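You operate a simulated robot arm through the tools that you are given. There is no shell and no other tool. Be economical: measure what you need, move in short steps, check, and stop when the job is done.

The job below is to be done with a simulated two-armed robot. You get a single attempt, and the scene is never put back.

Task
End the horn test and switch the grey box and the supply off.
Fine: green button out, selector to OFF; hold the grey box while you press its red button.

Only the result counts: the job must be done as asked and must still hold three seconds after the hand-in. Knocking over, shifting, dropping, spilling or breaking anything else fails it.

Robot
Two 7-joint arms with two-finger parallel grippers on one trunk, on a base that drives. Base frame: it is fixed to the floor where the robot stands at the start and does not move with it; the origin is under the middle of the robot, x ahead of it, y to its left, z up. Readings come in mm, degrees, newtons and seconds.
The left shoulder is at the start at [50, 165, 1205], the right one opposite. With the tool pointing down near the work surface each hand reaches from about 100 to 680 mm from the robot's upright axis, wherever it stands, measured 20 degrees to its own side. Places, roughly: black button [500, -100, 900]; green button [600, -100, 900]; red ON button [500, -600, 900]; red supply switch [600, 0, 900]; test selector [600, 0, 900]; volts knob [500, 0, 900]; white STEP button [500, -600, 1000]. Payload 3.91 kg a hand.
The TCP of each hand is the grasp point between the finger pads, 30 mm short of the fingertips. In the tool frame z runs along the fingers and y along their closing line. The gripper opens to 110 mm. The fingers are 20 mm wide and 10 mm thick; the gripper's body (48 by 112 mm) begins 55 mm behind the TCP.
Orientation is that of the tool frame in the base frame, as a unit quaternion [w, x, y, z]. With the fingers straight down and closing along the base's y, the tool's x points along the base's -x, its y along +y and its z along -z.

Tools
- The arms move only by the tool step_arm. It takes "left_steps", "right_steps" or both (then of equal length, played together; a hand with none holds still); each is a list of rows, each a list of 3 entries, a list of its own where there are three numbers: the shift along the tool's x, y, z in mm, then the turn, a rotation vector about the tool's x, y, z in degrees, then the closure, from 0 (fully open) to 1 (shut). In form: [[[x, y, z], [ax, ay, az], hand], ...]. A call has 1 to 12 rows; each row shifts and turns the commanded pose from where the row before left it, along the tool's axes as they then stand. Rows are played at 5 a second. More than 50 mm and 8.6 degrees between two rows, or a gripper value outside its range, and nothing of the call is played. A pose out of reach is approached as far as the arm can. The call stops where the force on the tool passes 40 N (or 10 N more than at its start, if that is more) or the arm is blocked; 0.2 s more then pass. The fingers move at their own pace (about 45 mm/s each) and stop on an object; they squeeze with about 35 N. The grip force told is the motor's: it shows also when the fingers shut on nothing. Time passes only in rows, and 0.2 s behind the last, so rows that do not move let the fingers close. The reply holds the time, the measured pose of the TCP, the force on the tool along the base axes, the opening and the grip force, in the units named above and with some noise, with the torque about the TCP (base axes, N m) and any sound that the robot's microphone picked up, and new pictures: "views" is both (left out), scene, wrist or none (wrist: the cameras of the hands that moved).
- Cameras (640 x 400 px; columns grow to the right, rows downward): "scene" is now at [114.6, -25.3, 1386.3]; the picture's right is [-0.30, -0.95, 0.00], its down [-0.46, 0.15, -0.87] and it looks along [0.83, -0.27, -0.49] (base axes); focal length 247 px, centre (320, 200). "left" rides on the left gripper at [72, -17, -103] in its tool frame; the picture's right is [0.23, 0.97, 0.00], its down [-0.76, 0.18, -0.62] and it looks along [-0.61, 0.14, 0.78] (tool axes); focal length 222 px, centre (320, 200). "right" rides on the right gripper at [72, 17, -103] in its tool frame; the picture's right is [-0.23, 0.97, 0.00], its down [-0.76, -0.18, -0.62] and it looks along [-0.61, -0.14, 0.78] (tool axes); focal length 222 px, centre (320, 200). There is no depth. A picture from a camera that has moved, and an enlarged one, comes with that camera's place and axes in the base frame and with its lens.
- move_column(by): slides the trunk up (or, below 0, down) by that many mm; the arms and the scene camera ride with it, the base frame stays. It gives what a move gives, with no picture.
- steer(legs): drives the robot by 1 to 6 legs, each [ahead, left, turn to the left] in mm, mm and degrees, along the robot's own axes; the way and the turn of a leg run together, so that a leg with both is an arc; at most 1500 mm and 180 degrees a leg. The arms and the cameras ride along, it lands a little off, and it stops where it bumps. It gives what a move gives, and a new picture of the scene camera.
- head_to(pan, tilt): turns the head with the scene camera to pan (to the left, within 80 degrees either way) and tilt (down, from -29 to 69), counted from straight ahead of the robot. It gives what a move gives, and a new picture of the scene camera.
- close_up(camera, box): a new picture of the part [left, top, right, bottom] of that camera's present view, enlarged. No time passes.
- job_done(): hands the job in; it is judged then, once.

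Go step by step. Nothing tells you exact positions but the pictures and the camera data: compare them with the known pose of the tool, close in by small moves and look again before you grip or let go. The budget is 120 turns and 260 pictures, counting those below and the enlarged ones. Unless the task says otherwise, let go and move clear before handing in, and close with one line.

The tools are called after "Emit:" by a JSON object that holds its "fn" and its "kwargs". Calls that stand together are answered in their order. step_arm: Moves the arms, as the interface text tells. Its arguments: {"type":"object","properties":{"left_steps":{"type":"array"},"right_steps":{"type":"array"},"views":{"type":"string","enum":["both","scene","wrist","none"]}},"required":[]} The other tools are called the same way: move_column (by) slides the trunk up or down; steer (legs) drives the base; head_to (pan, tilt) turns the head that bears the scene camera; close_up (camera, box) takes an enlarged picture of a part of a camera's view; job_done () hands the job in.

At the start:

```text
time_s: 0.0
left_ee_pos: [416.7, -15.7, 1226.7]
left_orientation: [0.0, 0.0, 1.0, 0.0]
left_wrist_force: [-0.8, -0.1, -0.8]
left_wrist_torque: [0.01, -0.02, 0.02]
left_width: 110.0
left_gripper_force: 0.0
right_ee_pos: [322.4, -357.4, 1174.1]
right_orientation: [0.0, 0.001, 1.0, -0.001]
right_wrist_force: [-0.7, -0.2, 0.2]
right_wrist_torque: [0.0, -0.01, 0.04]
right_width: 110.0
right_gripper_force: 0.0
trunk travel left (down, up): [-425.0, 78.0]
robot x, y, heading: [-6.1, 4.0, -0.0]
head pan, tilt: [-17.7, 29.2]
```

scene: 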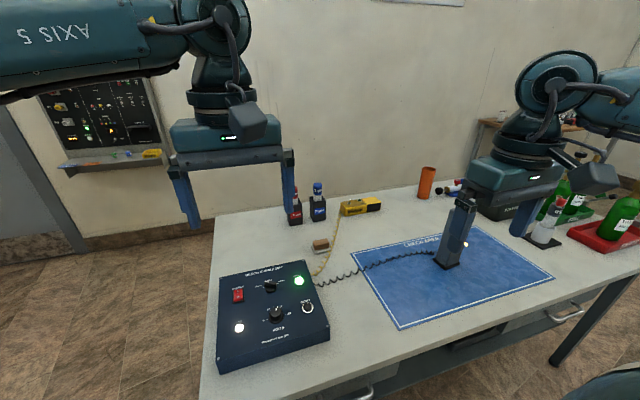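
right: 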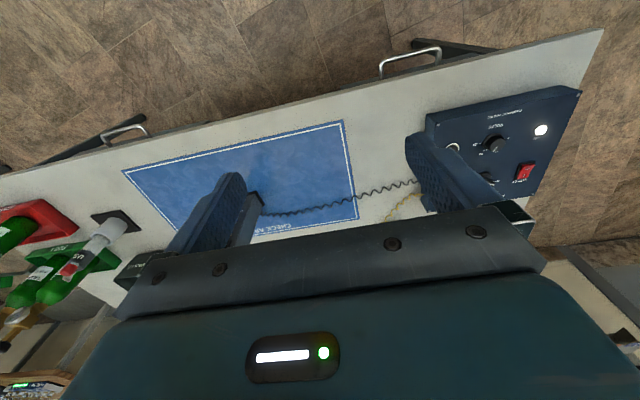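
left: 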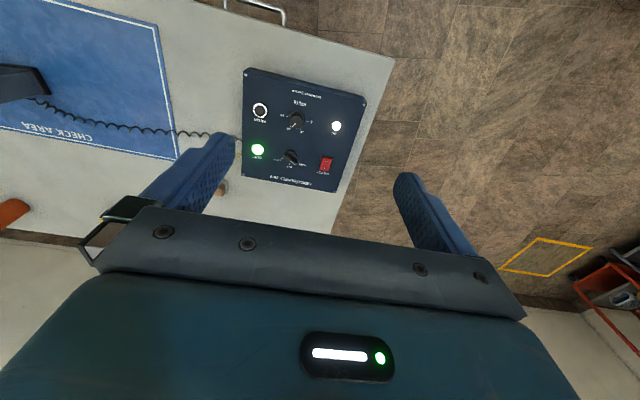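

I see a dark blue supply box with a red rocker, lit green button, selector and knob at the table's left, and a grey box on the blue mat joined by a coiled cord. I take close-ups first.

Emit:
{"fn": "close_up", "kwargs": {"camera": "scene", "box": [200, 240, 360, 380]}}

Emit:
{"fn": "close_up", "kwargs": {"camera": "left", "box": [230, 60, 390, 200]}}

Emit:
{"fn": "close_up", "kwargs": {"camera": "scene", "box": [340, 190, 560, 330]}}

```text
2.86 times, centred on (280, 310) of scene
camera zoom: at [114.6, -25.3, 1386.3], right [-0.3, -0.95, 0.0], down [-0.46, 0.15, -0.87], along [0.83, -0.27, -0.49], focal length 706 px, centre (434, -114)
```

zoom: 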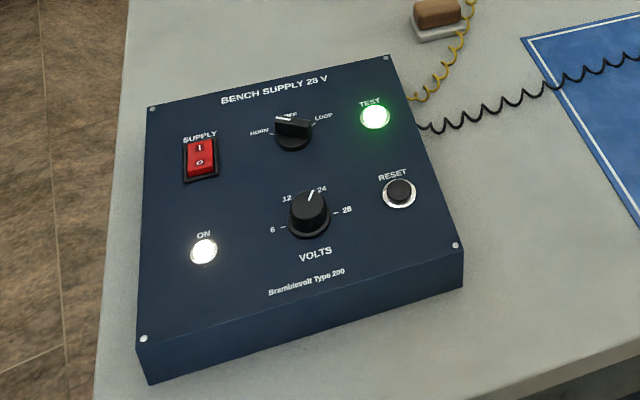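

```text
2.86 times, centred on (310, 130) of left
camera zoom: at [344.3, -33.3, 1329.4], right [-0.23, 0.97, 0.0], down [0.76, 0.18, 0.62], along [0.61, 0.14, -0.78], focal length 635 px, centre (349, 400)
```

zoom: 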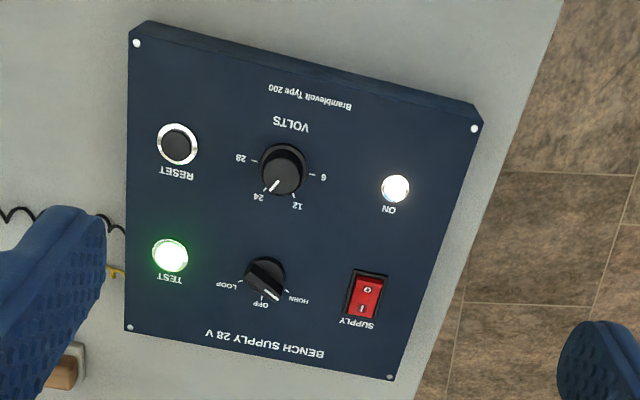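

```text
2.86 times, centred on (450, 260) of scene
camera zoom: at [114.6, -25.3, 1386.3], right [-0.3, -0.95, 0.0], down [-0.46, 0.15, -0.87], along [0.83, -0.27, -0.49], focal length 706 px, centre (-51, 29)
```

zoom: 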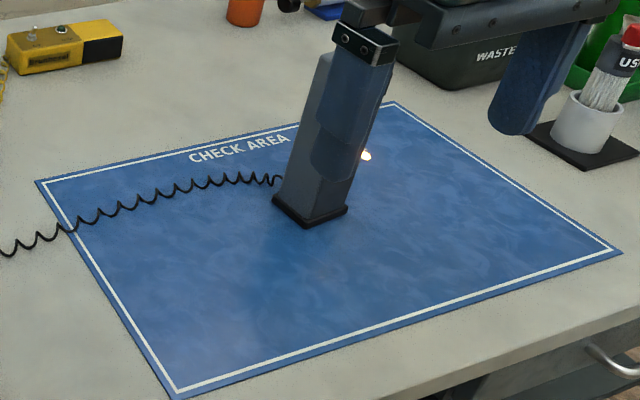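

The supply has SUPPLY rocker (I on), the selector at HORN, TEST lit green (pressed in), and an ON lamp. Next I move the right hand sideways to see the grey box with its camera.

Emit:
{"fn": "step_arm", "kwargs": {"right_steps": [[[0, -45, 0], [0, 0, 0], 0], [[0, -45, 0], [0, 0, 0], 0], [[0, -45, 0], [0, 0, 0], 0], [[0, -45, 0], [0, 0, 0], 0], [[0, -45, 0], [0, 0, 0], 0]], "views": "both"}}

```text
time_s: 1.2
left_ee_pos: [415.6, -16.1, 1226.3]
left_orientation: [-0.001, 0.0, 1.0, -0.001]
left_wrist_force: [0.2, 0.1, 0.2]
left_wrist_torque: [-0.03, 0.01, 0.0]
left_width: 109.7
left_gripper_force: 0.1
right_ee_pos: [323.6, -523.1, 1175.7]
right_orientation: [0.0, 0.0, 1.0, -0.001]
right_wrist_force: [-0.1, 0.5, 0.7]
right_wrist_torque: [-0.01, -0.01, 0.04]
right_width: 110.0
right_gripper_force: 0.0
right hand out of reach, approached as far as the arm can: row 4, 5
trunk travel left (down, up): [-425.0, 78.0]
robot x, y, heading: [0.9, -2.3, -0.0]
head pan, tilt: [-17.7, 29.2]
camera scene: at [114.3, -25.2, 1386.3], right [-0.3, -0.95, 0.0], down [-0.46, 0.15, -0.87], along [0.83, -0.27, -0.49], focal length 247 px, centre (320, 200)
camera right: at [252.1, -505.3, 1278.5], right [0.23, 0.97, 0.0], down [0.76, -0.18, 0.62], along [0.61, -0.14, -0.78], focal length 222 px, centre (320, 200)
```

scene: 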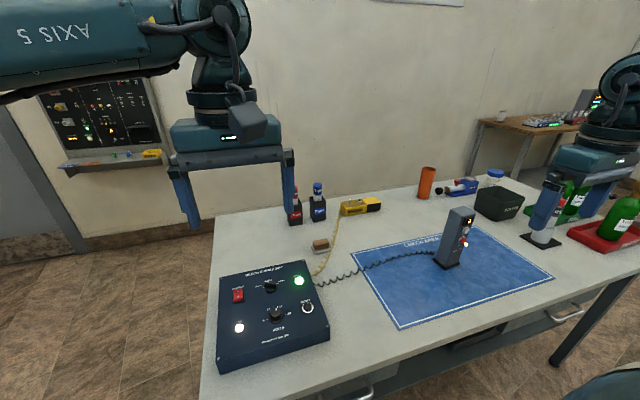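
right: 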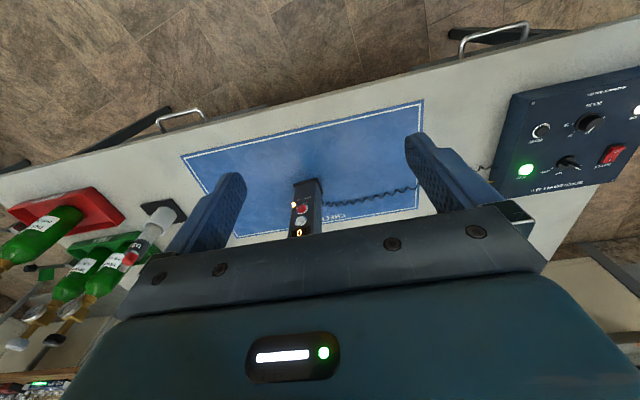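

Emit:
{"fn": "close_up", "kwargs": {"camera": "scene", "box": [410, 190, 500, 280]}}

Emit:
{"fn": "close_up", "kwargs": {"camera": "right", "box": [260, 160, 350, 250]}}

```text
4.44 times, centred on (455, 235) of scene
camera zoom: at [114.3, -25.2, 1386.3], right [-0.3, -0.95, 0.0], down [-0.46, 0.15, -0.87], along [0.83, -0.27, -0.49], focal length 1098 px, centre (-280, 44)
```

zoom: 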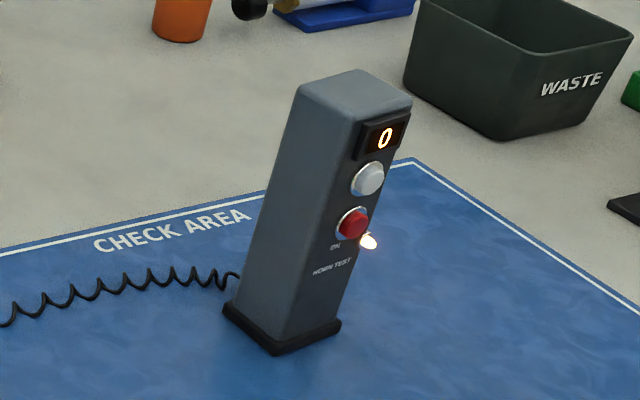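

```text
4.44 times, centred on (305, 205) of right
camera zoom: at [252.1, -505.3, 1278.5], right [0.23, 0.97, 0.0], down [0.76, -0.18, 0.62], along [0.61, -0.14, -0.78], focal length 987 px, centre (387, 178)
```

zoom: 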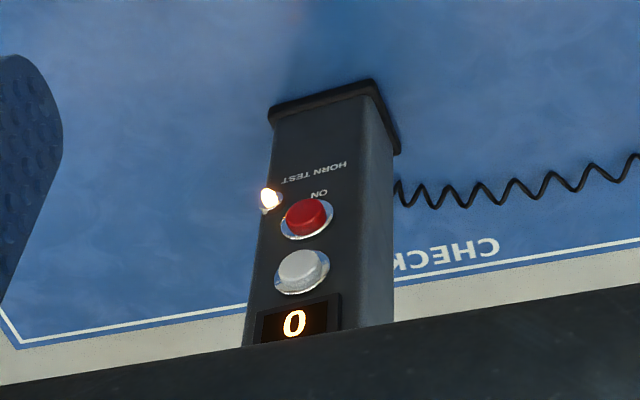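

By triangulation the supply panel is flat at z≈846, with TEST at about (601,-120), the selector at (600,-41) and the SUPPLY rocker at (600,43). The grey box stands near (550,-570) with its face toward the robot. I bring the closed left hand above TEST.

Emit:
{"fn": "step_arm", "kwargs": {"left_steps": [[[-23, -13, 37], [0, 0, 0], 1], [[-23, -13, 37], [0, 0, 0], 1], [[-23, -13, 37], [0, 0, 0], 1], [[-23, -13, 37], [0, 0, 0], 1], [[-23, -13, 37], [0, 0, 0], 1], [[-23, -13, 37], [0, 0, 0], 1], [[-23, -13, 37], [0, 0, 0], 1], [[-24, -13, 37], [0, 0, 0], 1], [[0, 0, 0], [0, 0, 0], 1]]}}

```text
time_s: 3.2
left_ee_pos: [565.1, -96.3, 977.6]
left_orientation: [0.001, 0.0, 1.0, 0.0]
left_wrist_force: [0.5, -1.0, -0.1]
left_wrist_torque: [-0.01, 0.01, -0.04]
left_width: 0.0
left_gripper_force: 35.1
left hand out of reach, approached as far as the arm can: row 7, 8
right_ee_pos: [323.0, -521.8, 1175.6]
right_orientation: [0.0, 0.001, 1.0, 0.0]
right_wrist_force: [0.6, -0.7, 0.6]
right_wrist_torque: [-0.02, -0.01, -0.01]
right_width: 110.1
right_gripper_force: 0.1
trunk travel left (down, up): [-425.0, 78.0]
robot x, y, heading: [-0.1, 1.4, 0.1]
head pan, tilt: [-17.7, 29.2]
camera scene: at [114.6, -25.2, 1386.3], right [-0.3, -0.95, 0.0], down [-0.46, 0.15, -0.87], along [0.83, -0.27, -0.49], focal length 247 px, centre (320, 200)
camera left: at [492.0, -113.3, 1080.4], right [-0.23, 0.97, 0.0], down [0.76, 0.18, 0.62], along [0.61, 0.14, -0.78], focal length 222 px, centre (320, 200)
```

scene: 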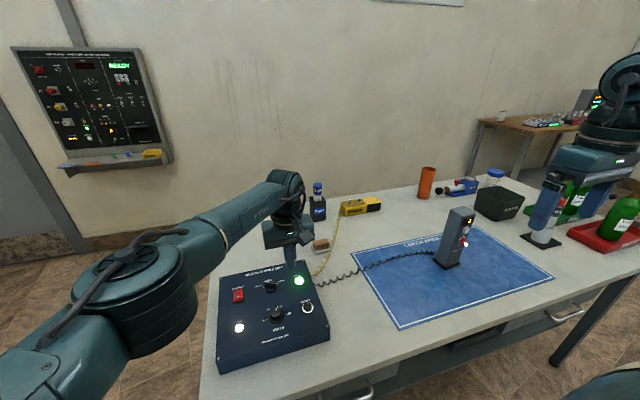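
left: 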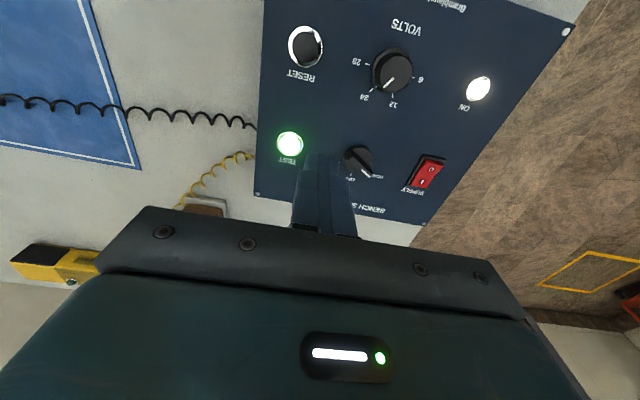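

The arm is at the end of its reach at this height. I raise the left hand, drive 150 mm to the right, then lower the trunk.

Emit:
{"fn": "step_arm", "kwargs": {"left_steps": [[[10, 0, -48], [0, 0, 0], 1], [[10, 0, -48], [0, 0, 0], 1], [[10, 0, -48], [0, 0, 0], 1], [[10, 0, -48], [0, 0, 0], 1]], "views": "none"}}

Emit:
{"fn": "steer", "kwargs": {"legs": [[0, -150, 0]]}}

Emit:
{"fn": "move_column", "kwargs": {"by": -130}}

```text
time_s: 4.2
left_ee_pos: [523.5, -95.4, 1171.7]
left_orientation: [0.0, 0.0, 1.0, 0.0]
left_wrist_force: [-1.6, 0.4, 0.0]
left_wrist_torque: [-0.01, -0.03, -0.04]
left_width: 0.0
left_gripper_force: 35.0
right_ee_pos: [322.8, -523.1, 1175.9]
right_orientation: [0.001, 0.0, 1.0, -0.001]
right_wrist_force: [0.1, 0.0, -0.3]
right_wrist_torque: [0.01, -0.01, -0.05]
right_width: 109.8
right_gripper_force: 0.0
trunk travel left (down, up): [-425.0, 78.0]
robot x, y, heading: [1.0, 0.0, -0.2]
head pan, tilt: [-17.7, 29.2]
```

```text
time_s: 6.1
left_ee_pos: [526.1, -242.1, 1171.5]
left_orientation: [0.0, 0.0, 1.0, 0.0]
left_wrist_force: [0.9, -0.4, -0.1]
left_wrist_torque: [0.02, 0.01, -0.02]
left_width: 0.2
left_gripper_force: 35.2
right_ee_pos: [324.0, -669.3, 1175.3]
right_orientation: [0.0, 0.0, 1.0, -0.001]
right_wrist_force: [0.7, 0.7, 0.4]
right_wrist_torque: [0.01, 0.03, -0.03]
right_width: 109.6
right_gripper_force: 0.1
trunk travel left (down, up): [-425.0, 78.0]
robot x, y, heading: [0.1, -145.9, -0.2]
head pan, tilt: [-17.7, 29.2]
camera scene: at [114.6, -171.9, 1386.3], right [-0.3, -0.95, 0.0], down [-0.46, 0.15, -0.87], along [0.83, -0.27, -0.49], focal length 247 px, centre (320, 200)
```

scene: 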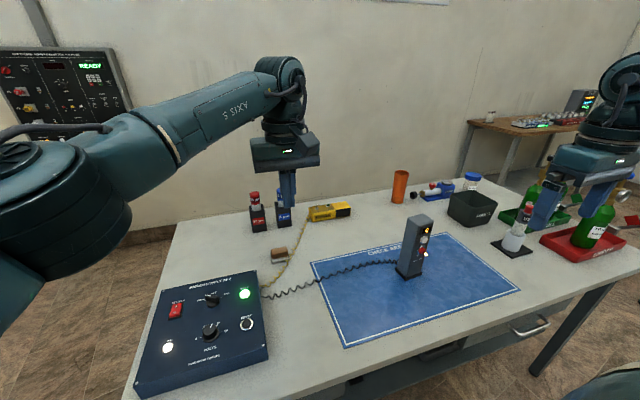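

```text
time_s: 7.7
left_ee_pos: [525.0, -242.6, 1040.5]
left_orientation: [0.0, 0.001, 1.0, 0.0]
left_wrist_force: [0.7, 0.7, 0.6]
left_wrist_torque: [0.0, -0.04, 0.02]
left_width: 0.0
left_gripper_force: 34.5
right_ee_pos: [324.4, -668.5, 1045.7]
right_orientation: [0.0, 0.001, 1.0, -0.002]
right_wrist_force: [-0.2, 0.0, -1.2]
right_wrist_torque: [0.01, 0.01, -0.01]
right_width: 110.0
right_gripper_force: 0.0
trunk travel left (down, up): [-295.0, 208.0]
robot x, y, heading: [-1.4, -146.9, 0.0]
head pan, tilt: [-17.7, 29.2]
```

The hand now has reach. I place it above TEST with the tips about 40 mm over the panel.

Emit:
{"fn": "step_arm", "kwargs": {"left_steps": [[[-19, 30.6, 28], [0, 0, 0], 1], [[-19, 30.6, 28], [0, 0, 0], 1], [[-19, 30.6, 28], [0, 0, 0], 1], [[-19, 30.6, 28], [0, 0, 0], 1], [[0, 0, 0], [0, 0, 0], 1]]}}

```text
time_s: 8.9
left_ee_pos: [600.0, -117.4, 925.6]
left_orientation: [0.0, 0.0, 1.0, 0.0]
left_wrist_force: [0.1, 0.0, 0.4]
left_wrist_torque: [0.0, 0.0, -0.02]
left_width: 0.1
left_gripper_force: 35.0
right_ee_pos: [322.9, -668.4, 1046.0]
right_orientation: [0.0, 0.0, 1.0, -0.001]
right_wrist_force: [0.4, -0.4, -0.8]
right_wrist_torque: [0.03, 0.03, 0.03]
right_width: 110.0
right_gripper_force: 0.1
trunk travel left (down, up): [-295.0, 208.0]
robot x, y, heading: [1.3, -143.8, -0.0]
head pan, tilt: [-17.7, 29.2]
camera scene: at [114.5, -171.6, 1256.3], right [-0.3, -0.95, 0.0], down [-0.46, 0.15, -0.87], along [0.83, -0.27, -0.49], focal length 247 px, centre (320, 200)
camera left: at [528.5, -134.8, 1029.8], right [-0.23, 0.97, 0.0], down [0.76, 0.18, 0.62], along [0.61, 0.14, -0.78], focal length 222 px, centre (320, 200)
```

scene: 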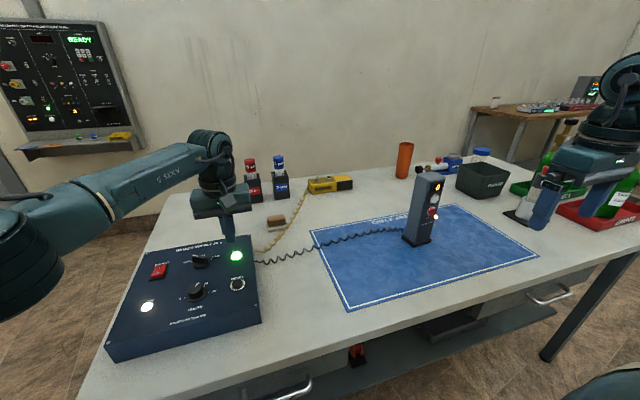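
left: 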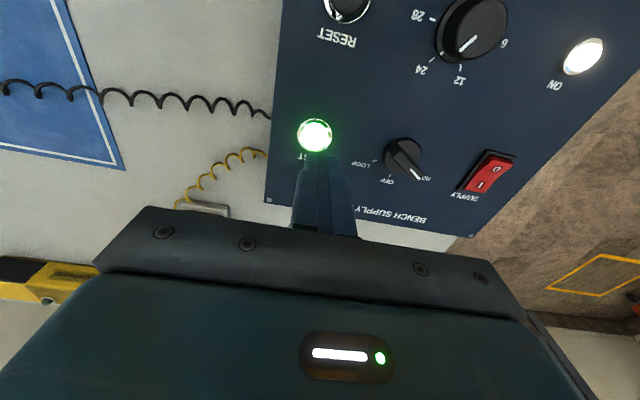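

TEST sits at about (600,-121), 3 mm beside the tip. I correct and come down in small steps.

Emit:
{"fn": "step_arm", "kwargs": {"left_steps": [[[0, -3, 10], [0, 0, 0], 1], [[0, 0, 10], [0, 0, 0], 1], [[0, 0, 10], [0, 0, 0], 1], [[0, 0, 4], [0, 0, 0], 1]], "views": "wrist"}}

```text
time_s: 9.9
left_ee_pos: [600.3, -122.4, 894.3]
left_orientation: [-0.001, -0.001, 1.0, -0.001]
left_wrist_force: [0.6, -0.2, 0.7]
left_wrist_torque: [0.01, -0.02, -0.01]
left_width: 0.0
left_gripper_force: 35.0
right_ee_pos: [324.6, -667.8, 1045.3]
right_orientation: [0.001, 0.0, 1.0, -0.001]
right_wrist_force: [-0.5, -0.2, 0.4]
right_wrist_torque: [-0.02, -0.02, -0.01]
right_width: 110.0
right_gripper_force: 0.0
trunk travel left (down, up): [-295.0, 208.0]
robot x, y, heading: [2.0, -147.1, -0.1]
head pan, tilt: [-17.7, 29.2]
camera left: at [528.3, -139.5, 997.4], right [-0.23, 0.97, 0.0], down [0.76, 0.18, 0.62], along [0.61, 0.14, -0.78], focal length 222 px, centre (320, 200)
```

left: 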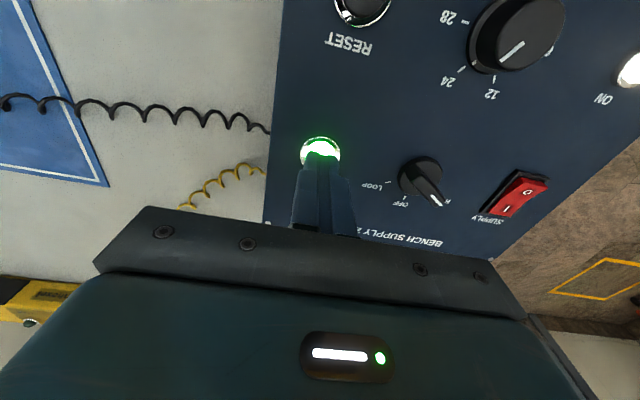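

Emit:
{"fn": "step_arm", "kwargs": {"left_steps": [[[0, 0, 3], [0, 0, 0], 1], [[0, 0, 3], [0, 0, 0], 1], [[0, 0, 2], [0, 0, 0], 1]], "views": "none"}}

```text
time_s: 10.7
left_ee_pos: [600.6, -120.7, 887.3]
left_orientation: [0.001, 0.0, 1.0, 0.0]
left_wrist_force: [-1.0, 0.2, 1.3]
left_wrist_torque: [-0.01, 0.03, 0.01]
left_width: 0.0
left_gripper_force: 35.4
right_ee_pos: [322.7, -667.9, 1046.0]
right_orientation: [0.0, 0.0, 1.0, 0.0]
right_wrist_force: [0.0, -0.7, -0.5]
right_wrist_torque: [-0.02, 0.0, 0.0]
right_width: 110.0
right_gripper_force: 0.1
trunk travel left (down, up): [-295.0, 208.0]
robot x, y, heading: [2.7, -149.3, -0.2]
head pan, tilt: [-17.7, 29.2]
heard: click
```

A click was heard. I retreat and look at whether the button came out.

Emit:
{"fn": "step_arm", "kwargs": {"left_steps": [[[0, 0, -10], [0, 0, 0], 1], [[0, 0, -20], [0, 0, 0], 1], [[15, 0, -20], [0, 0, 0], 1]], "views": "both"}}

Emit:
{"fn": "close_up", "kwargs": {"camera": "left", "box": [260, 60, 540, 230]}}

```text
time_s: 11.5
left_ee_pos: [584.2, -122.9, 936.6]
left_orientation: [0.0, 0.0, 1.0, 0.0]
left_wrist_force: [0.6, 0.7, -0.1]
left_wrist_torque: [0.03, 0.01, 0.0]
left_width: 0.2
left_gripper_force: 35.1
right_ee_pos: [323.8, -668.3, 1045.4]
right_orientation: [0.0, 0.0, 1.0, 0.0]
right_wrist_force: [0.2, -0.3, 0.5]
right_wrist_torque: [0.0, -0.01, -0.03]
right_width: 110.0
right_gripper_force: 0.0
trunk travel left (down, up): [-295.0, 208.0]
robot x, y, heading: [-1.6, -150.4, -0.2]
head pan, tilt: [-17.7, 29.2]
camera scene: at [114.4, -171.3, 1256.3], right [-0.3, -0.95, 0.0], down [-0.46, 0.15, -0.87], along [0.83, -0.27, -0.49], focal length 247 px, centre (320, 200)
camera left: at [513.4, -140.7, 1039.4], right [-0.23, 0.97, 0.0], down [0.76, 0.18, 0.62], along [0.61, 0.14, -0.78], focal length 222 px, centre (320, 200)
```

scene: 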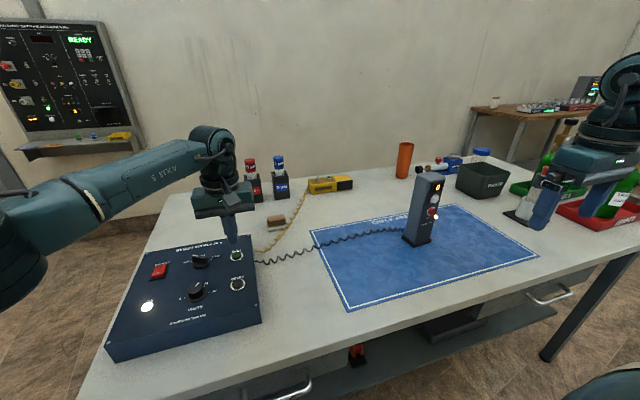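
left: 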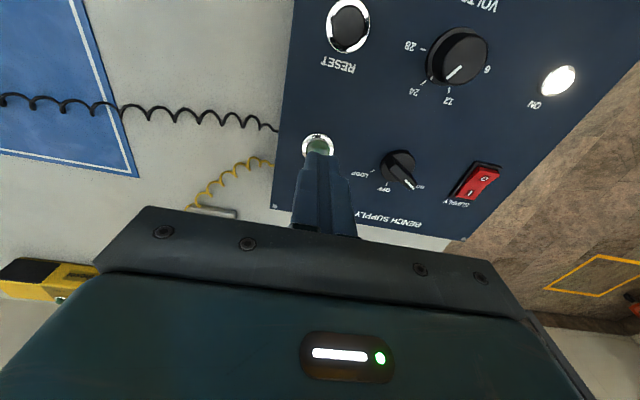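

```text
2.29 times, centred on (400, 145) of left
camera zoom: at [513.4, -140.7, 1039.4], right [-0.23, 0.97, 0.0], down [0.76, 0.18, 0.62], along [0.61, 0.14, -0.78], focal length 508 px, centre (137, 326)
```

zoom: 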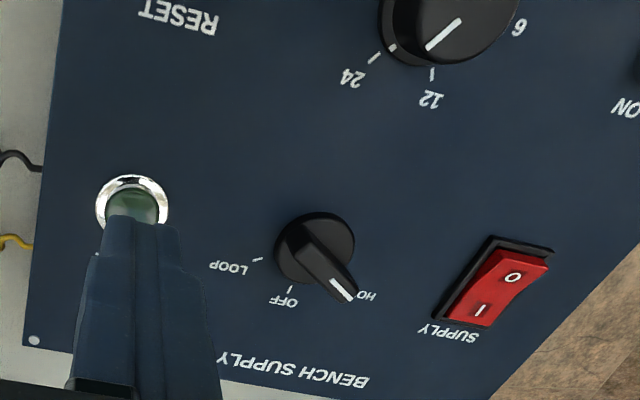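

TEST is out and dark. The selector bar points to HORN, about 50° from OFF (which is along +x). I move over the selector, open the fingers halfway and turn the hand 50° to line up with the bar.

Emit:
{"fn": "step_arm", "kwargs": {"left_steps": [[[-8, 40, 0], [0, 0, 0], 0.5], [[-8, 40, 0], [0, 0, 0], 0.5], [[0, 0, 0], [0, 0, -8.4], 0.5], [[0, 0, 0], [0, 0, -8.4], 0.5], [[0, 0, 0], [0, 0, -8.4], 0.5], [[0, 0, 0], [0, 0, -8.4], 0.5], [[0, 0, 0], [0, 0, -8.4], 0.5], [[0, 0, 0], [0, 0, -8], 0.5], [[0, 0, 0], [0, 0, 0], 0.5]]}}

Emit:
{"fn": "close_up", "kwargs": {"camera": "left", "box": [220, 80, 420, 220]}}

```text
time_s: 13.5
left_ee_pos: [602.4, -41.9, 935.7]
left_orientation: [0.0, -0.424, 0.906, 0.0]
left_wrist_force: [-0.5, -0.1, 0.0]
left_wrist_torque: [0.02, 0.03, 0.01]
left_width: 55.3
left_gripper_force: 0.1
right_ee_pos: [323.1, -669.4, 1046.1]
right_orientation: [0.001, 0.0, 1.0, -0.001]
right_wrist_force: [0.3, 0.0, 0.3]
right_wrist_torque: [0.0, 0.02, 0.04]
right_width: 110.1
right_gripper_force: 0.1
trunk travel left (down, up): [-295.0, 208.0]
robot x, y, heading: [0.3, -148.0, -0.1]
head pan, tilt: [-17.7, 29.2]
camera scene: at [114.6, -171.5, 1256.3], right [-0.3, -0.95, 0.0], down [-0.46, 0.15, -0.87], along [0.83, -0.27, -0.49], focal length 247 px, centre (320, 200)
camera left: at [568.8, -109.7, 1039.2], right [-0.89, 0.45, 0.0], down [0.35, 0.7, 0.62], along [0.28, 0.56, -0.78], focal length 222 px, centre (320, 200)
```

scene: 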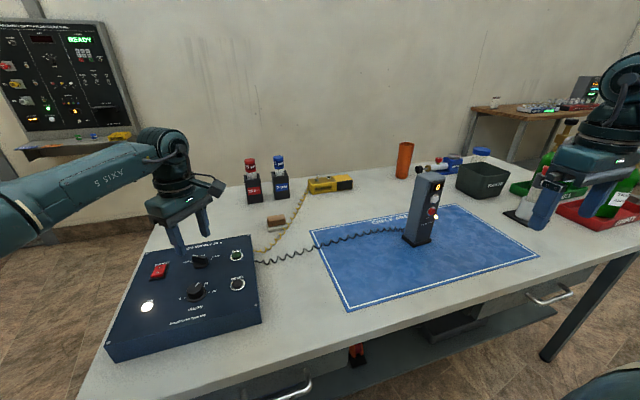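
left: 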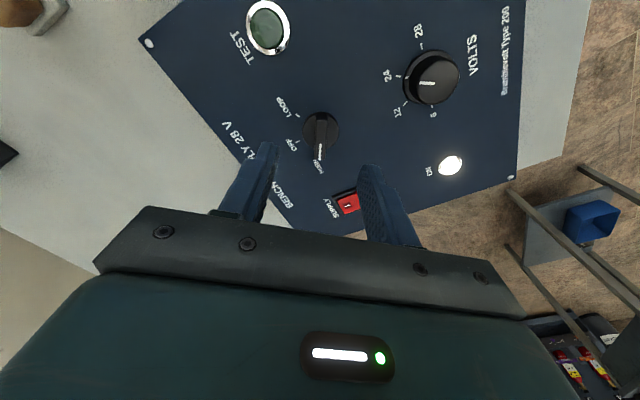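

```text
2.86 times, centred on (320, 150) of left
camera zoom: at [568.8, -109.7, 1039.2], right [-0.89, 0.45, 0.0], down [0.35, 0.7, 0.62], along [0.28, 0.56, -0.78], focal length 635 px, centre (320, 343)
```

zoom: 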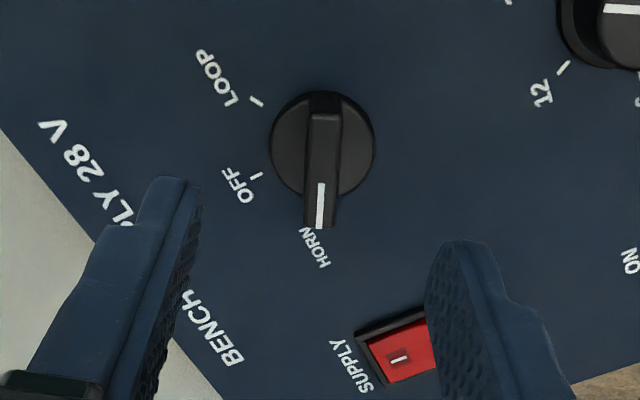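

The bar is rather about 60° from OFF, centre near (601,-43). I turn 8° more and lower toward the knob.

Emit:
{"fn": "step_arm", "kwargs": {"left_steps": [[[0, 0, 15], [0, 0, -8], 0.5], [[0, 0, 15], [0, 0, 0], 0.5], [[0, 0, 10], [0, 0, 0], 0.5], [[0, 0, 4], [0, 0, 0], 0.5]]}}

Emit:
{"fn": "close_up", "kwargs": {"camera": "left", "box": [220, 80, 420, 220]}}

Emit:
{"fn": "close_up", "kwargs": {"camera": "scene", "box": [130, 210, 270, 310]}}

```text
time_s: 14.5
left_ee_pos: [602.8, -42.8, 891.9]
left_orientation: [0.0, -0.484, 0.875, -0.001]
left_wrist_force: [0.5, -0.4, 1.1]
left_wrist_torque: [0.02, 0.0, 0.01]
left_width: 54.9
left_gripper_force: 0.1
right_ee_pos: [323.7, -668.5, 1046.9]
right_orientation: [0.0, 0.0, 1.0, -0.001]
right_wrist_force: [-0.3, -0.2, 0.2]
right_wrist_torque: [-0.03, 0.0, -0.02]
right_width: 110.3
right_gripper_force: 0.2
trunk travel left (down, up): [-295.0, 208.0]
robot x, y, heading: [-0.7, -144.8, -0.2]
head pan, tilt: [-17.7, 29.2]
camera scene: at [114.6, -171.5, 1256.3], right [-0.3, -0.95, 0.0], down [-0.46, 0.15, -0.87], along [0.83, -0.27, -0.49], focal length 247 px, centre (320, 200)
camera left: at [578.4, -113.5, 995.2], right [-0.95, 0.32, 0.0], down [0.25, 0.74, 0.62], along [0.2, 0.59, -0.78], focal length 222 px, centre (320, 200)
```

scene: 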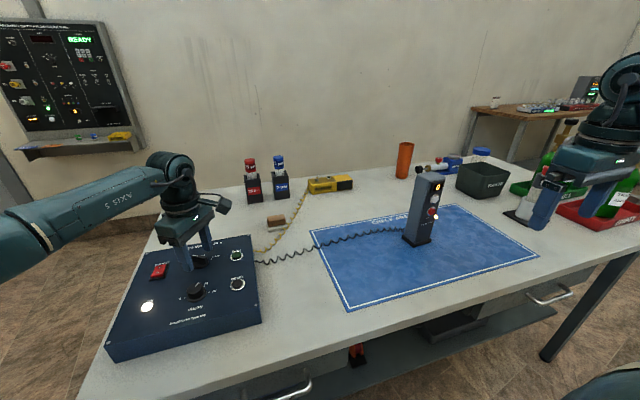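
left: 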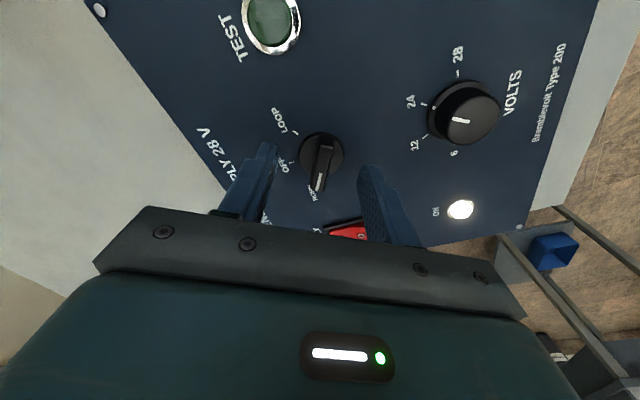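

```text
2.86 times, centred on (320, 150) of left
camera zoom: at [578.4, -113.5, 995.2], right [-0.95, 0.32, 0.0], down [0.25, 0.74, 0.62], along [0.2, 0.59, -0.78], focal length 635 px, centre (320, 343)
```

zoom: 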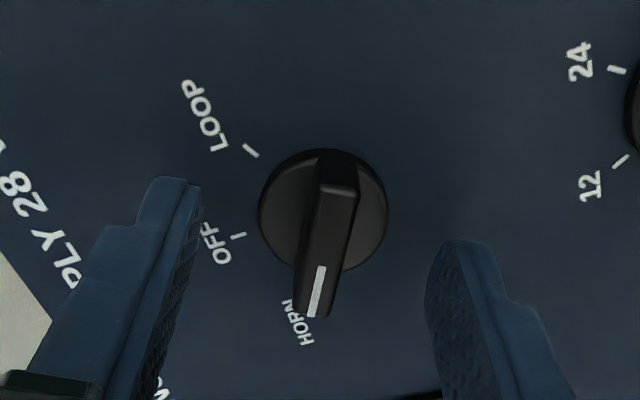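

```text
4.00 times, centred on (200, 260) of scene
camera zoom: at [114.6, -171.5, 1256.3], right [-0.3, -0.95, 0.0], down [-0.46, 0.15, -0.87], along [0.83, -0.27, -0.49], focal length 989 px, centre (800, -40)
```

zoom: 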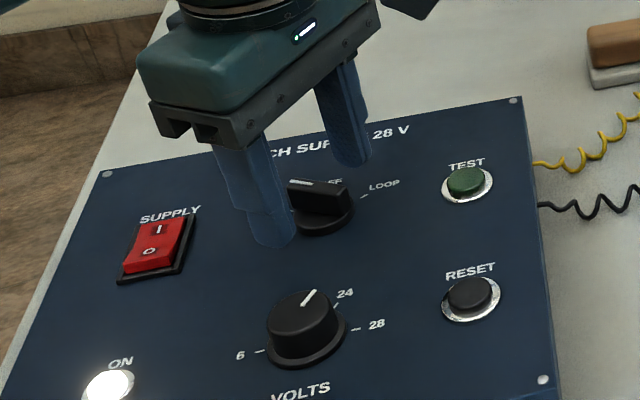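

Fingers straddle the bar. I lower 5 mm and close.

Emit:
{"fn": "step_arm", "kwargs": {"left_steps": [[[0, 0, 5], [0, 0, 0], 0.5], [[0, 0, 0], [0, 0, 0], 0.8], [[0, 0, 0], [0, 0, 0], 1], [[0, 0, 0], [0, 0, 0], 1], [[0, 0, 0], [0, 0, 0], 1]], "views": "wrist"}}

Emit:
{"fn": "close_up", "kwargs": {"camera": "left", "box": [220, 80, 420, 220]}}

```text
time_s: 15.7
left_ee_pos: [602.4, -41.6, 887.9]
left_orientation: [0.0, -0.485, 0.874, -0.001]
left_wrist_force: [-1.5, 1.1, -0.5]
left_wrist_torque: [0.01, 0.03, -0.05]
left_width: 9.5
left_gripper_force: 43.1
right_ee_pos: [323.5, -668.3, 1045.8]
right_orientation: [0.0, 0.0, 1.0, -0.002]
right_wrist_force: [-0.3, -0.2, -0.3]
right_wrist_torque: [-0.01, 0.01, 0.02]
right_width: 110.1
right_gripper_force: 0.0
trunk travel left (down, up): [-295.0, 208.0]
robot x, y, heading: [0.3, -145.8, -0.1]
head pan, tilt: [-17.7, 29.2]
camera left: at [578.2, -113.0, 990.5], right [-0.95, 0.32, 0.0], down [0.25, 0.74, 0.62], along [0.2, 0.59, -0.78], focal length 222 px, centre (320, 200)
```

left: 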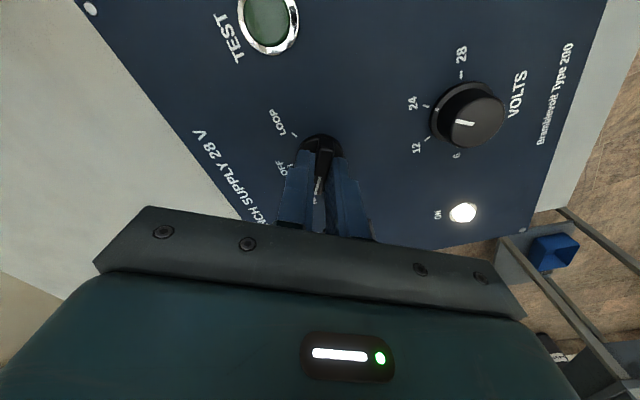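

```text
2.86 times, centred on (320, 150) of left
camera zoom: at [578.2, -113.0, 990.5], right [-0.95, 0.32, 0.0], down [0.25, 0.74, 0.62], along [0.2, 0.59, -0.78], focal length 635 px, centre (320, 343)
```

zoom: 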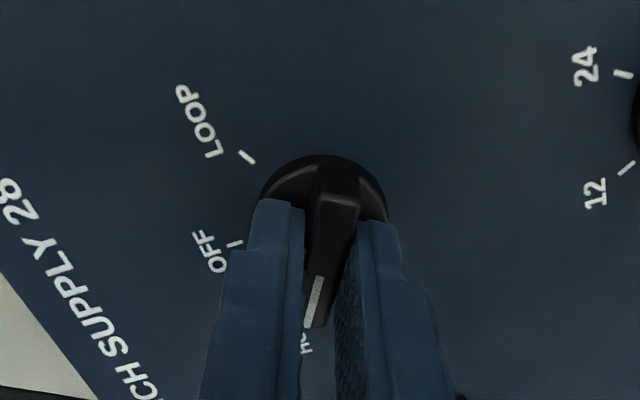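

The bar is gripped (9.5 mm). I turn it clockwise 58°, to face straight ahead.

Emit:
{"fn": "step_arm", "kwargs": {"left_steps": [[[0, 0, 0], [0, 0, 8.3], 1], [[0, 0, 0], [0, 0, 8.3], 1], [[0, 0, 0], [0, 0, 8.3], 1], [[0, 0, 0], [0, 0, 8.3], 1], [[0, 0, 0], [0, 0, 8.3], 1], [[0, 0, 0], [0, 0, 8.3], 1], [[0, 0, 0], [0, 0, 8.2], 1], [[0, 0, 0], [0, 0, 0], 1]], "views": "wrist"}}

Emit:
{"fn": "close_up", "kwargs": {"camera": "left", "box": [220, 80, 420, 220]}}

```text
time_s: 17.5
left_ee_pos: [603.0, -44.3, 887.2]
left_orientation: [0.0, 0.001, 1.0, -0.001]
left_wrist_force: [12.7, -6.0, -2.6]
left_wrist_torque: [-0.02, 0.97, 0.0]
left_width: 9.3
left_gripper_force: 44.9
right_ee_pos: [325.0, -668.2, 1045.1]
right_orientation: [-0.002, 0.001, 1.0, -0.002]
right_wrist_force: [-0.3, -0.2, 0.9]
right_wrist_torque: [0.01, 0.04, 0.05]
right_width: 110.0
right_gripper_force: 0.1
trunk travel left (down, up): [-295.0, 208.0]
robot x, y, heading: [2.6, -144.9, 0.0]
head pan, tilt: [-17.7, 29.2]
camera left: at [530.6, -60.8, 990.5], right [-0.22, 0.97, 0.0], down [0.76, 0.18, 0.62], along [0.61, 0.14, -0.78], focal length 222 px, centre (320, 200)
```

left: 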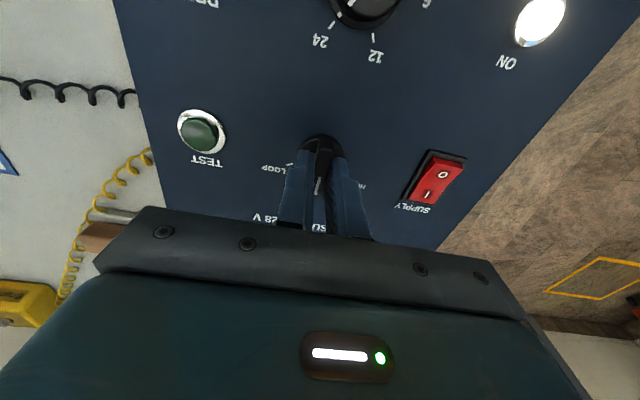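

```text
2.86 times, centred on (320, 150) of left
camera zoom: at [530.6, -60.8, 990.5], right [-0.22, 0.97, 0.0], down [0.76, 0.18, 0.62], along [0.61, 0.14, -0.78], focal length 635 px, centre (320, 343)
```

zoom: 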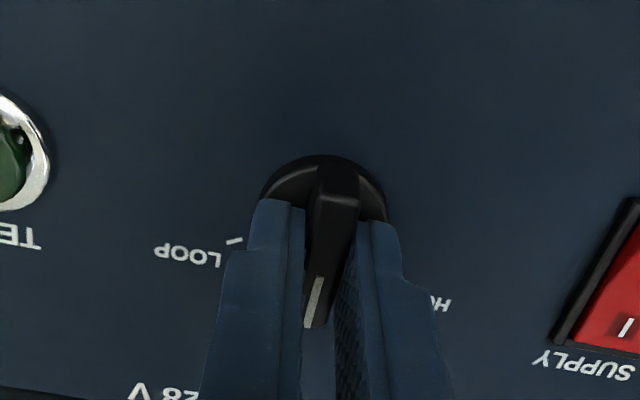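

The bar now points along OFF. I release and lift to check.

Emit:
{"fn": "step_arm", "kwargs": {"left_steps": [[[0, 0, 0], [0, 0, 0], 0.8], [[0, 0, 0], [0, 0, 0], 0.6], [[0, 0, 0], [0, 0, 0], 0.5], [[0, 0, -25], [0, 0, 0], 0.5], [[0, 0, -25], [0, 0, 0], 0.5]], "views": "wrist"}}

Emit:
{"fn": "close_up", "kwargs": {"camera": "left", "box": [220, 80, 420, 220]}}

```text
time_s: 18.7
left_ee_pos: [601.3, -42.4, 937.6]
left_orientation: [0.0, 0.0, 1.0, 0.0]
left_wrist_force: [-0.1, -0.1, 0.2]
left_wrist_torque: [0.02, -0.01, 0.0]
left_width: 54.9
left_gripper_force: 0.0
right_ee_pos: [324.4, -669.3, 1046.0]
right_orientation: [0.0, 0.0, 1.0, -0.001]
right_wrist_force: [-0.1, 0.5, 0.3]
right_wrist_torque: [0.03, -0.01, -0.05]
right_width: 110.1
right_gripper_force: 0.1
trunk travel left (down, up): [-295.0, 208.0]
robot x, y, heading: [-3.9, -145.2, 0.2]
head pan, tilt: [-17.7, 29.2]
camera left: at [530.0, -60.2, 1041.4], right [-0.23, 0.97, 0.0], down [0.76, 0.18, 0.62], along [0.61, 0.14, -0.78], focal length 222 px, centre (320, 200)
```

left: 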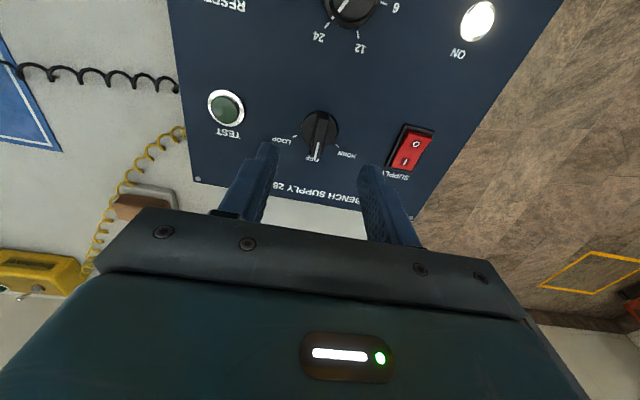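

```text
2.86 times, centred on (320, 150) of left
camera zoom: at [530.0, -60.2, 1041.4], right [-0.23, 0.97, 0.0], down [0.76, 0.18, 0.62], along [0.61, 0.14, -0.78], focal length 635 px, centre (320, 343)
```

zoom: 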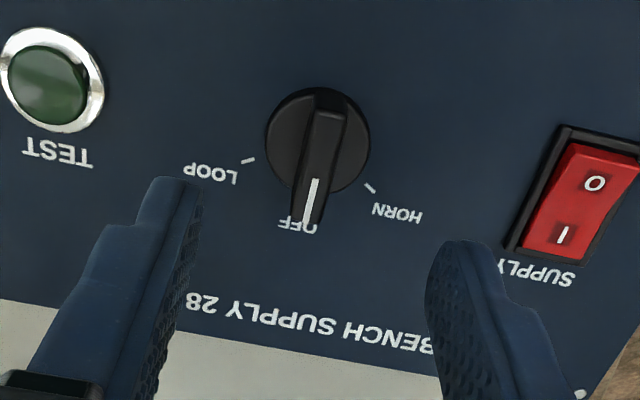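

Selector is at OFF. Now the grey box: I raise and retract the hands and take a closer look for its position.

Emit:
{"fn": "step_arm", "kwargs": {"left_steps": [[[30, 0, -40], [0, 0, 0], 0.5], [[30, 0, -40], [0, 0, 0], 0.5], [[30, 0, -40], [0, 0, 0], 0.5], [[30, 0, -40], [0, 0, 0], 0.5]], "right_steps": [[[0, 40, 0], [0, 0, 0], 0], [[0, 40, 0], [0, 0, 0], 0], [[0, 40, 0], [0, 0, 0], 0], [[0, 40, 0], [0, 0, 0], 0]], "views": "wrist"}}

Emit:
{"fn": "close_up", "kwargs": {"camera": "scene", "box": [380, 160, 480, 250]}}

Emit:
{"fn": "close_up", "kwargs": {"camera": "right", "box": [250, 140, 400, 260]}}

```text
time_s: 19.7
left_ee_pos: [483.8, -41.4, 1099.0]
left_orientation: [0.0, -0.001, 1.0, 0.0]
left_wrist_force: [0.3, -0.3, -0.2]
left_wrist_torque: [0.01, -0.02, 0.0]
left_width: 55.1
left_gripper_force: 0.0
right_ee_pos: [321.6, -505.3, 1045.4]
right_orientation: [0.0, 0.0, 1.0, 0.0]
right_wrist_force: [-0.3, 0.1, -0.2]
right_wrist_torque: [0.02, 0.0, -0.04]
right_width: 109.7
right_gripper_force: 0.0
trunk travel left (down, up): [-295.0, 208.0]
robot x, y, heading: [0.7, -144.8, -0.1]
head pan, tilt: [-17.7, 29.2]
camera right: at [250.7, -488.7, 1148.9], right [0.23, 0.97, 0.0], down [0.76, -0.18, 0.62], along [0.61, -0.14, -0.78], focal length 222 px, centre (320, 200)
camera left: at [410.5, -58.3, 1202.4], right [-0.23, 0.97, 0.0], down [0.76, 0.18, 0.62], along [0.61, 0.14, -0.78], focal length 222 px, centre (320, 200)
```

right: 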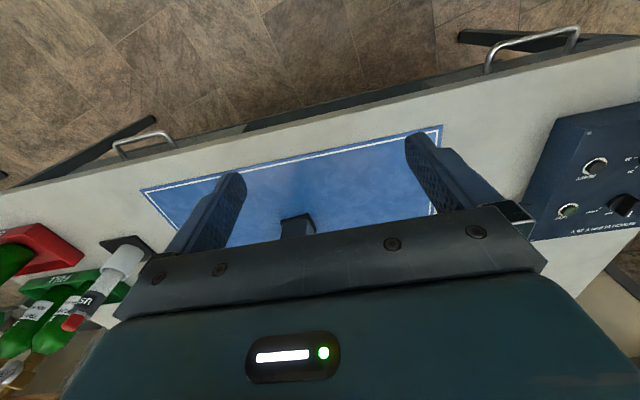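
left: 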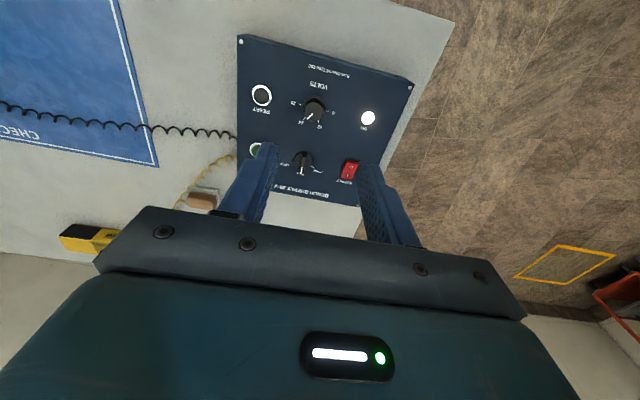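

```text
4.44 times, centred on (430, 205) of scene
camera zoom: at [114.2, -171.1, 1256.3], right [-0.3, -0.95, 0.0], down [-0.46, 0.15, -0.87], along [0.83, -0.27, -0.49], focal length 1098 px, centre (-169, 178)
```

zoom: 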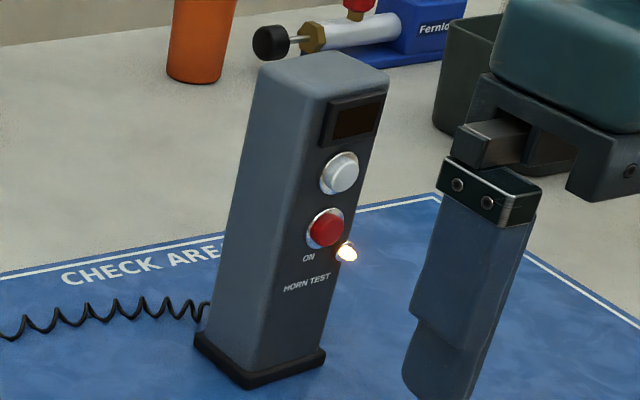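

```text
3.33 times, centred on (325, 200) of right
camera zoom: at [250.7, -488.7, 1148.9], right [0.23, 0.97, 0.0], down [0.76, -0.18, 0.62], along [0.61, -0.14, -0.78], focal length 740 px, centre (303, 200)
```

zoom: 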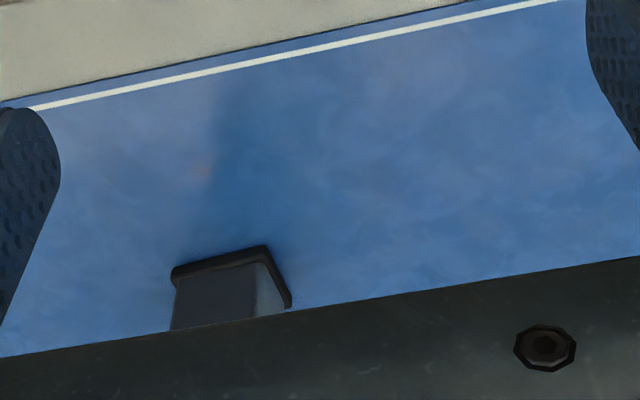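

The box is at roughly (585,-622), 206 mm high, front face toward the robot, its red button near (545,-612,921). I drive to stand in front of it.

Emit:
{"fn": "steer", "kwargs": {"legs": [[0, -540, 0]]}}

Emit:
{"fn": "head_to", "kwargs": {"pan": 0, "tilt": 35}}

Emit:
{"fn": "close_up", "kwargs": {"camera": "left", "box": [220, 60, 420, 200]}}

```text
time_s: 24.9
left_ee_pos: [481.6, -581.0, 1099.1]
left_orientation: [-0.001, 0.003, 1.0, 0.0]
left_wrist_force: [0.2, -0.3, 0.1]
left_wrist_torque: [-0.03, 0.0, -0.03]
left_width: 55.3
left_gripper_force: 0.1
right_ee_pos: [318.0, -1046.1, 1047.0]
right_orientation: [0.001, 0.004, 1.0, 0.0]
right_wrist_force: [-0.2, -0.4, 0.1]
right_wrist_torque: [0.01, -0.01, -0.01]
right_width: 110.1
right_gripper_force: 0.2
trunk travel left (down, up): [-295.0, 208.0]
robot x, y, heading: [-2.2, -685.3, -0.3]
head pan, tilt: [-17.7, 29.2]
camera scene: at [112.7, -709.4, 1256.3], right [-0.31, -0.95, 0.0], down [-0.46, 0.15, -0.87], along [0.83, -0.27, -0.49], focal length 247 px, centre (320, 200)
```

scene: 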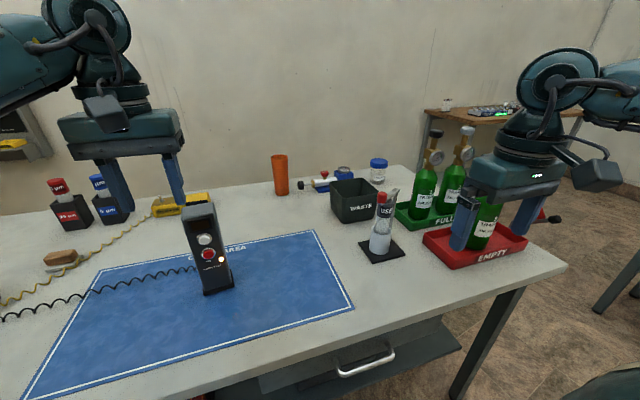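

```text
time_s: 25.7
left_ee_pos: [483.1, -580.9, 1099.5]
left_orientation: [0.0, 0.003, 1.0, 0.0]
left_wrist_force: [0.1, 0.3, -1.0]
left_wrist_torque: [0.0, -0.02, 0.02]
left_width: 55.3
left_gripper_force: 0.1
right_ee_pos: [317.8, -1045.7, 1044.7]
right_orientation: [0.0, 0.004, 1.0, -0.001]
right_wrist_force: [-0.9, 0.2, -0.1]
right_wrist_torque: [0.02, 0.01, 0.0]
right_width: 110.1
right_gripper_force: 0.1
trunk travel left (down, up): [-295.0, 208.0]
robot x, y, heading: [-4.0, -686.0, -0.2]
head pan, tilt: [0.0, 35.0]
camera scene: at [114.5, -681.8, 1247.2], right [-0.01, -1.0, 0.0], down [-0.57, 0.0, -0.82], along [0.82, -0.01, -0.57], focal length 247 px, centre (320, 200)
```

scene: 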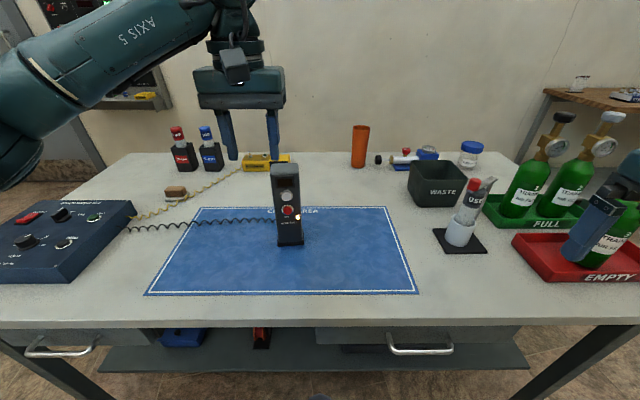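

```text
2.86 times, centred on (320, 130) of left
camera zoom: at [410.1, -598.3, 1201.9], right [-0.22, 0.98, 0.0], down [0.76, 0.17, 0.62], along [0.61, 0.14, -0.78], focal length 635 px, centre (320, 400)
```

zoom: 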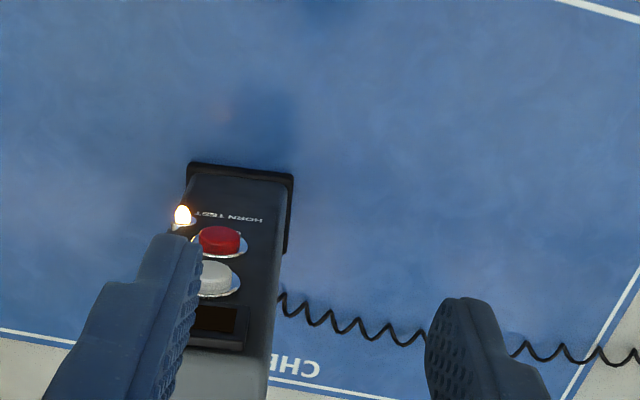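

Emit:
{"fn": "close_up", "kwargs": {"camera": "scene", "box": [240, 150, 340, 260]}}

```text
3.64 times, centred on (290, 205) of scene
camera zoom: at [114.5, -681.8, 1247.2], right [-0.01, -1.0, 0.0], down [-0.57, 0.0, -0.82], along [0.82, -0.01, -0.57], focal length 899 px, centre (429, 182)
```

zoom: 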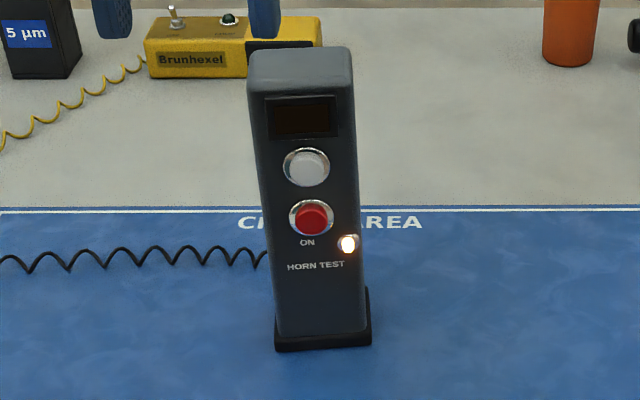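

The frontal view puts the box centre at about (583,-611), top z≈1001, 58 mm wide and turned about 4-5°; the red button is at (545,-614,919). I put the open left hand above it.

Emit:
{"fn": "step_arm", "kwargs": {"left_steps": [[[-33.3, -10, 0], [0, 0, 0], 0], [[-33.3, -10, 0], [0, 0, 0], 0], [[-33.4, -10, 0], [0, 0, 0], 0], [[0, 0, 0], [0, 0, -4.5], 0], [[0, 0, 15], [0, 0, 0], 0]]}}

Emit:
{"fn": "close_up", "kwargs": {"camera": "scene", "box": [220, 80, 360, 260]}}

```text
time_s: 26.9
left_ee_pos: [580.7, -612.9, 1083.1]
left_orientation: [0.0, -0.036, 0.999, 0.0]
left_wrist_force: [0.1, -0.6, 0.3]
left_wrist_torque: [0.03, 0.0, -0.01]
left_width: 109.7
left_gripper_force: 0.1
right_ee_pos: [318.6, -1045.6, 1045.1]
right_orientation: [0.0, 0.004, 1.0, -0.001]
right_wrist_force: [0.1, 0.3, 0.6]
right_wrist_torque: [0.0, 0.03, 0.01]
right_width: 110.0
right_gripper_force: 0.0
trunk travel left (down, up): [-295.0, 208.0]
robot x, y, heading: [-0.2, -686.7, -0.3]
head pan, tilt: [0.0, 35.0]
camera scene: at [114.6, -681.6, 1247.1], right [-0.01, -1.0, 0.0], down [-0.57, 0.0, -0.82], along [0.82, -0.01, -0.57], focal length 247 px, centre (320, 200)
camera left: at [510.9, -635.3, 1186.8], right [-0.3, 0.95, 0.0], down [0.75, 0.23, 0.62], along [0.6, 0.19, -0.78], focal length 222 px, centre (320, 200)
```

scene: 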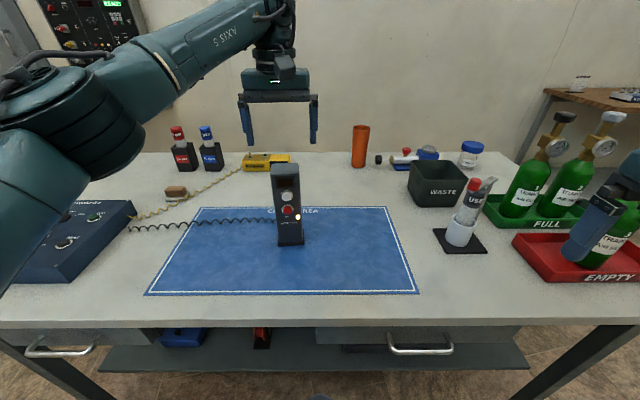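
left: 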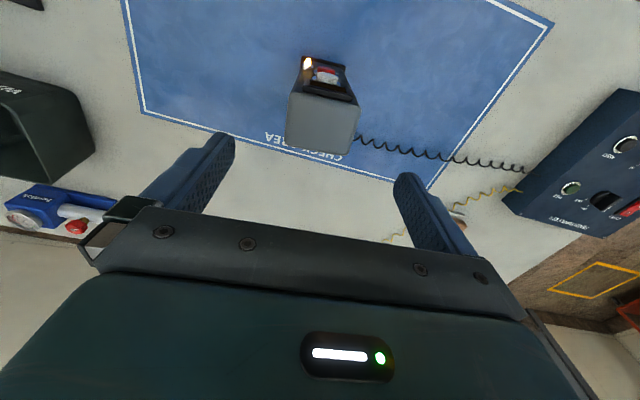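

```text
2.22 times, centred on (290, 170) of scene
camera zoom: at [114.6, -681.6, 1247.1], right [-0.01, -1.0, 0.0], down [-0.57, 0.0, -0.82], along [0.82, -0.01, -0.57], focal length 549 px, centre (387, 267)
```

zoom: 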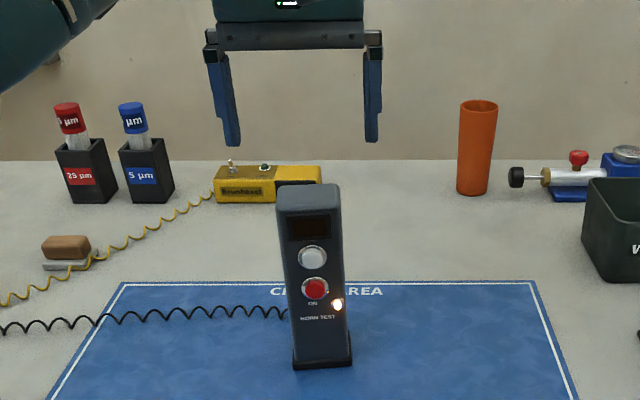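

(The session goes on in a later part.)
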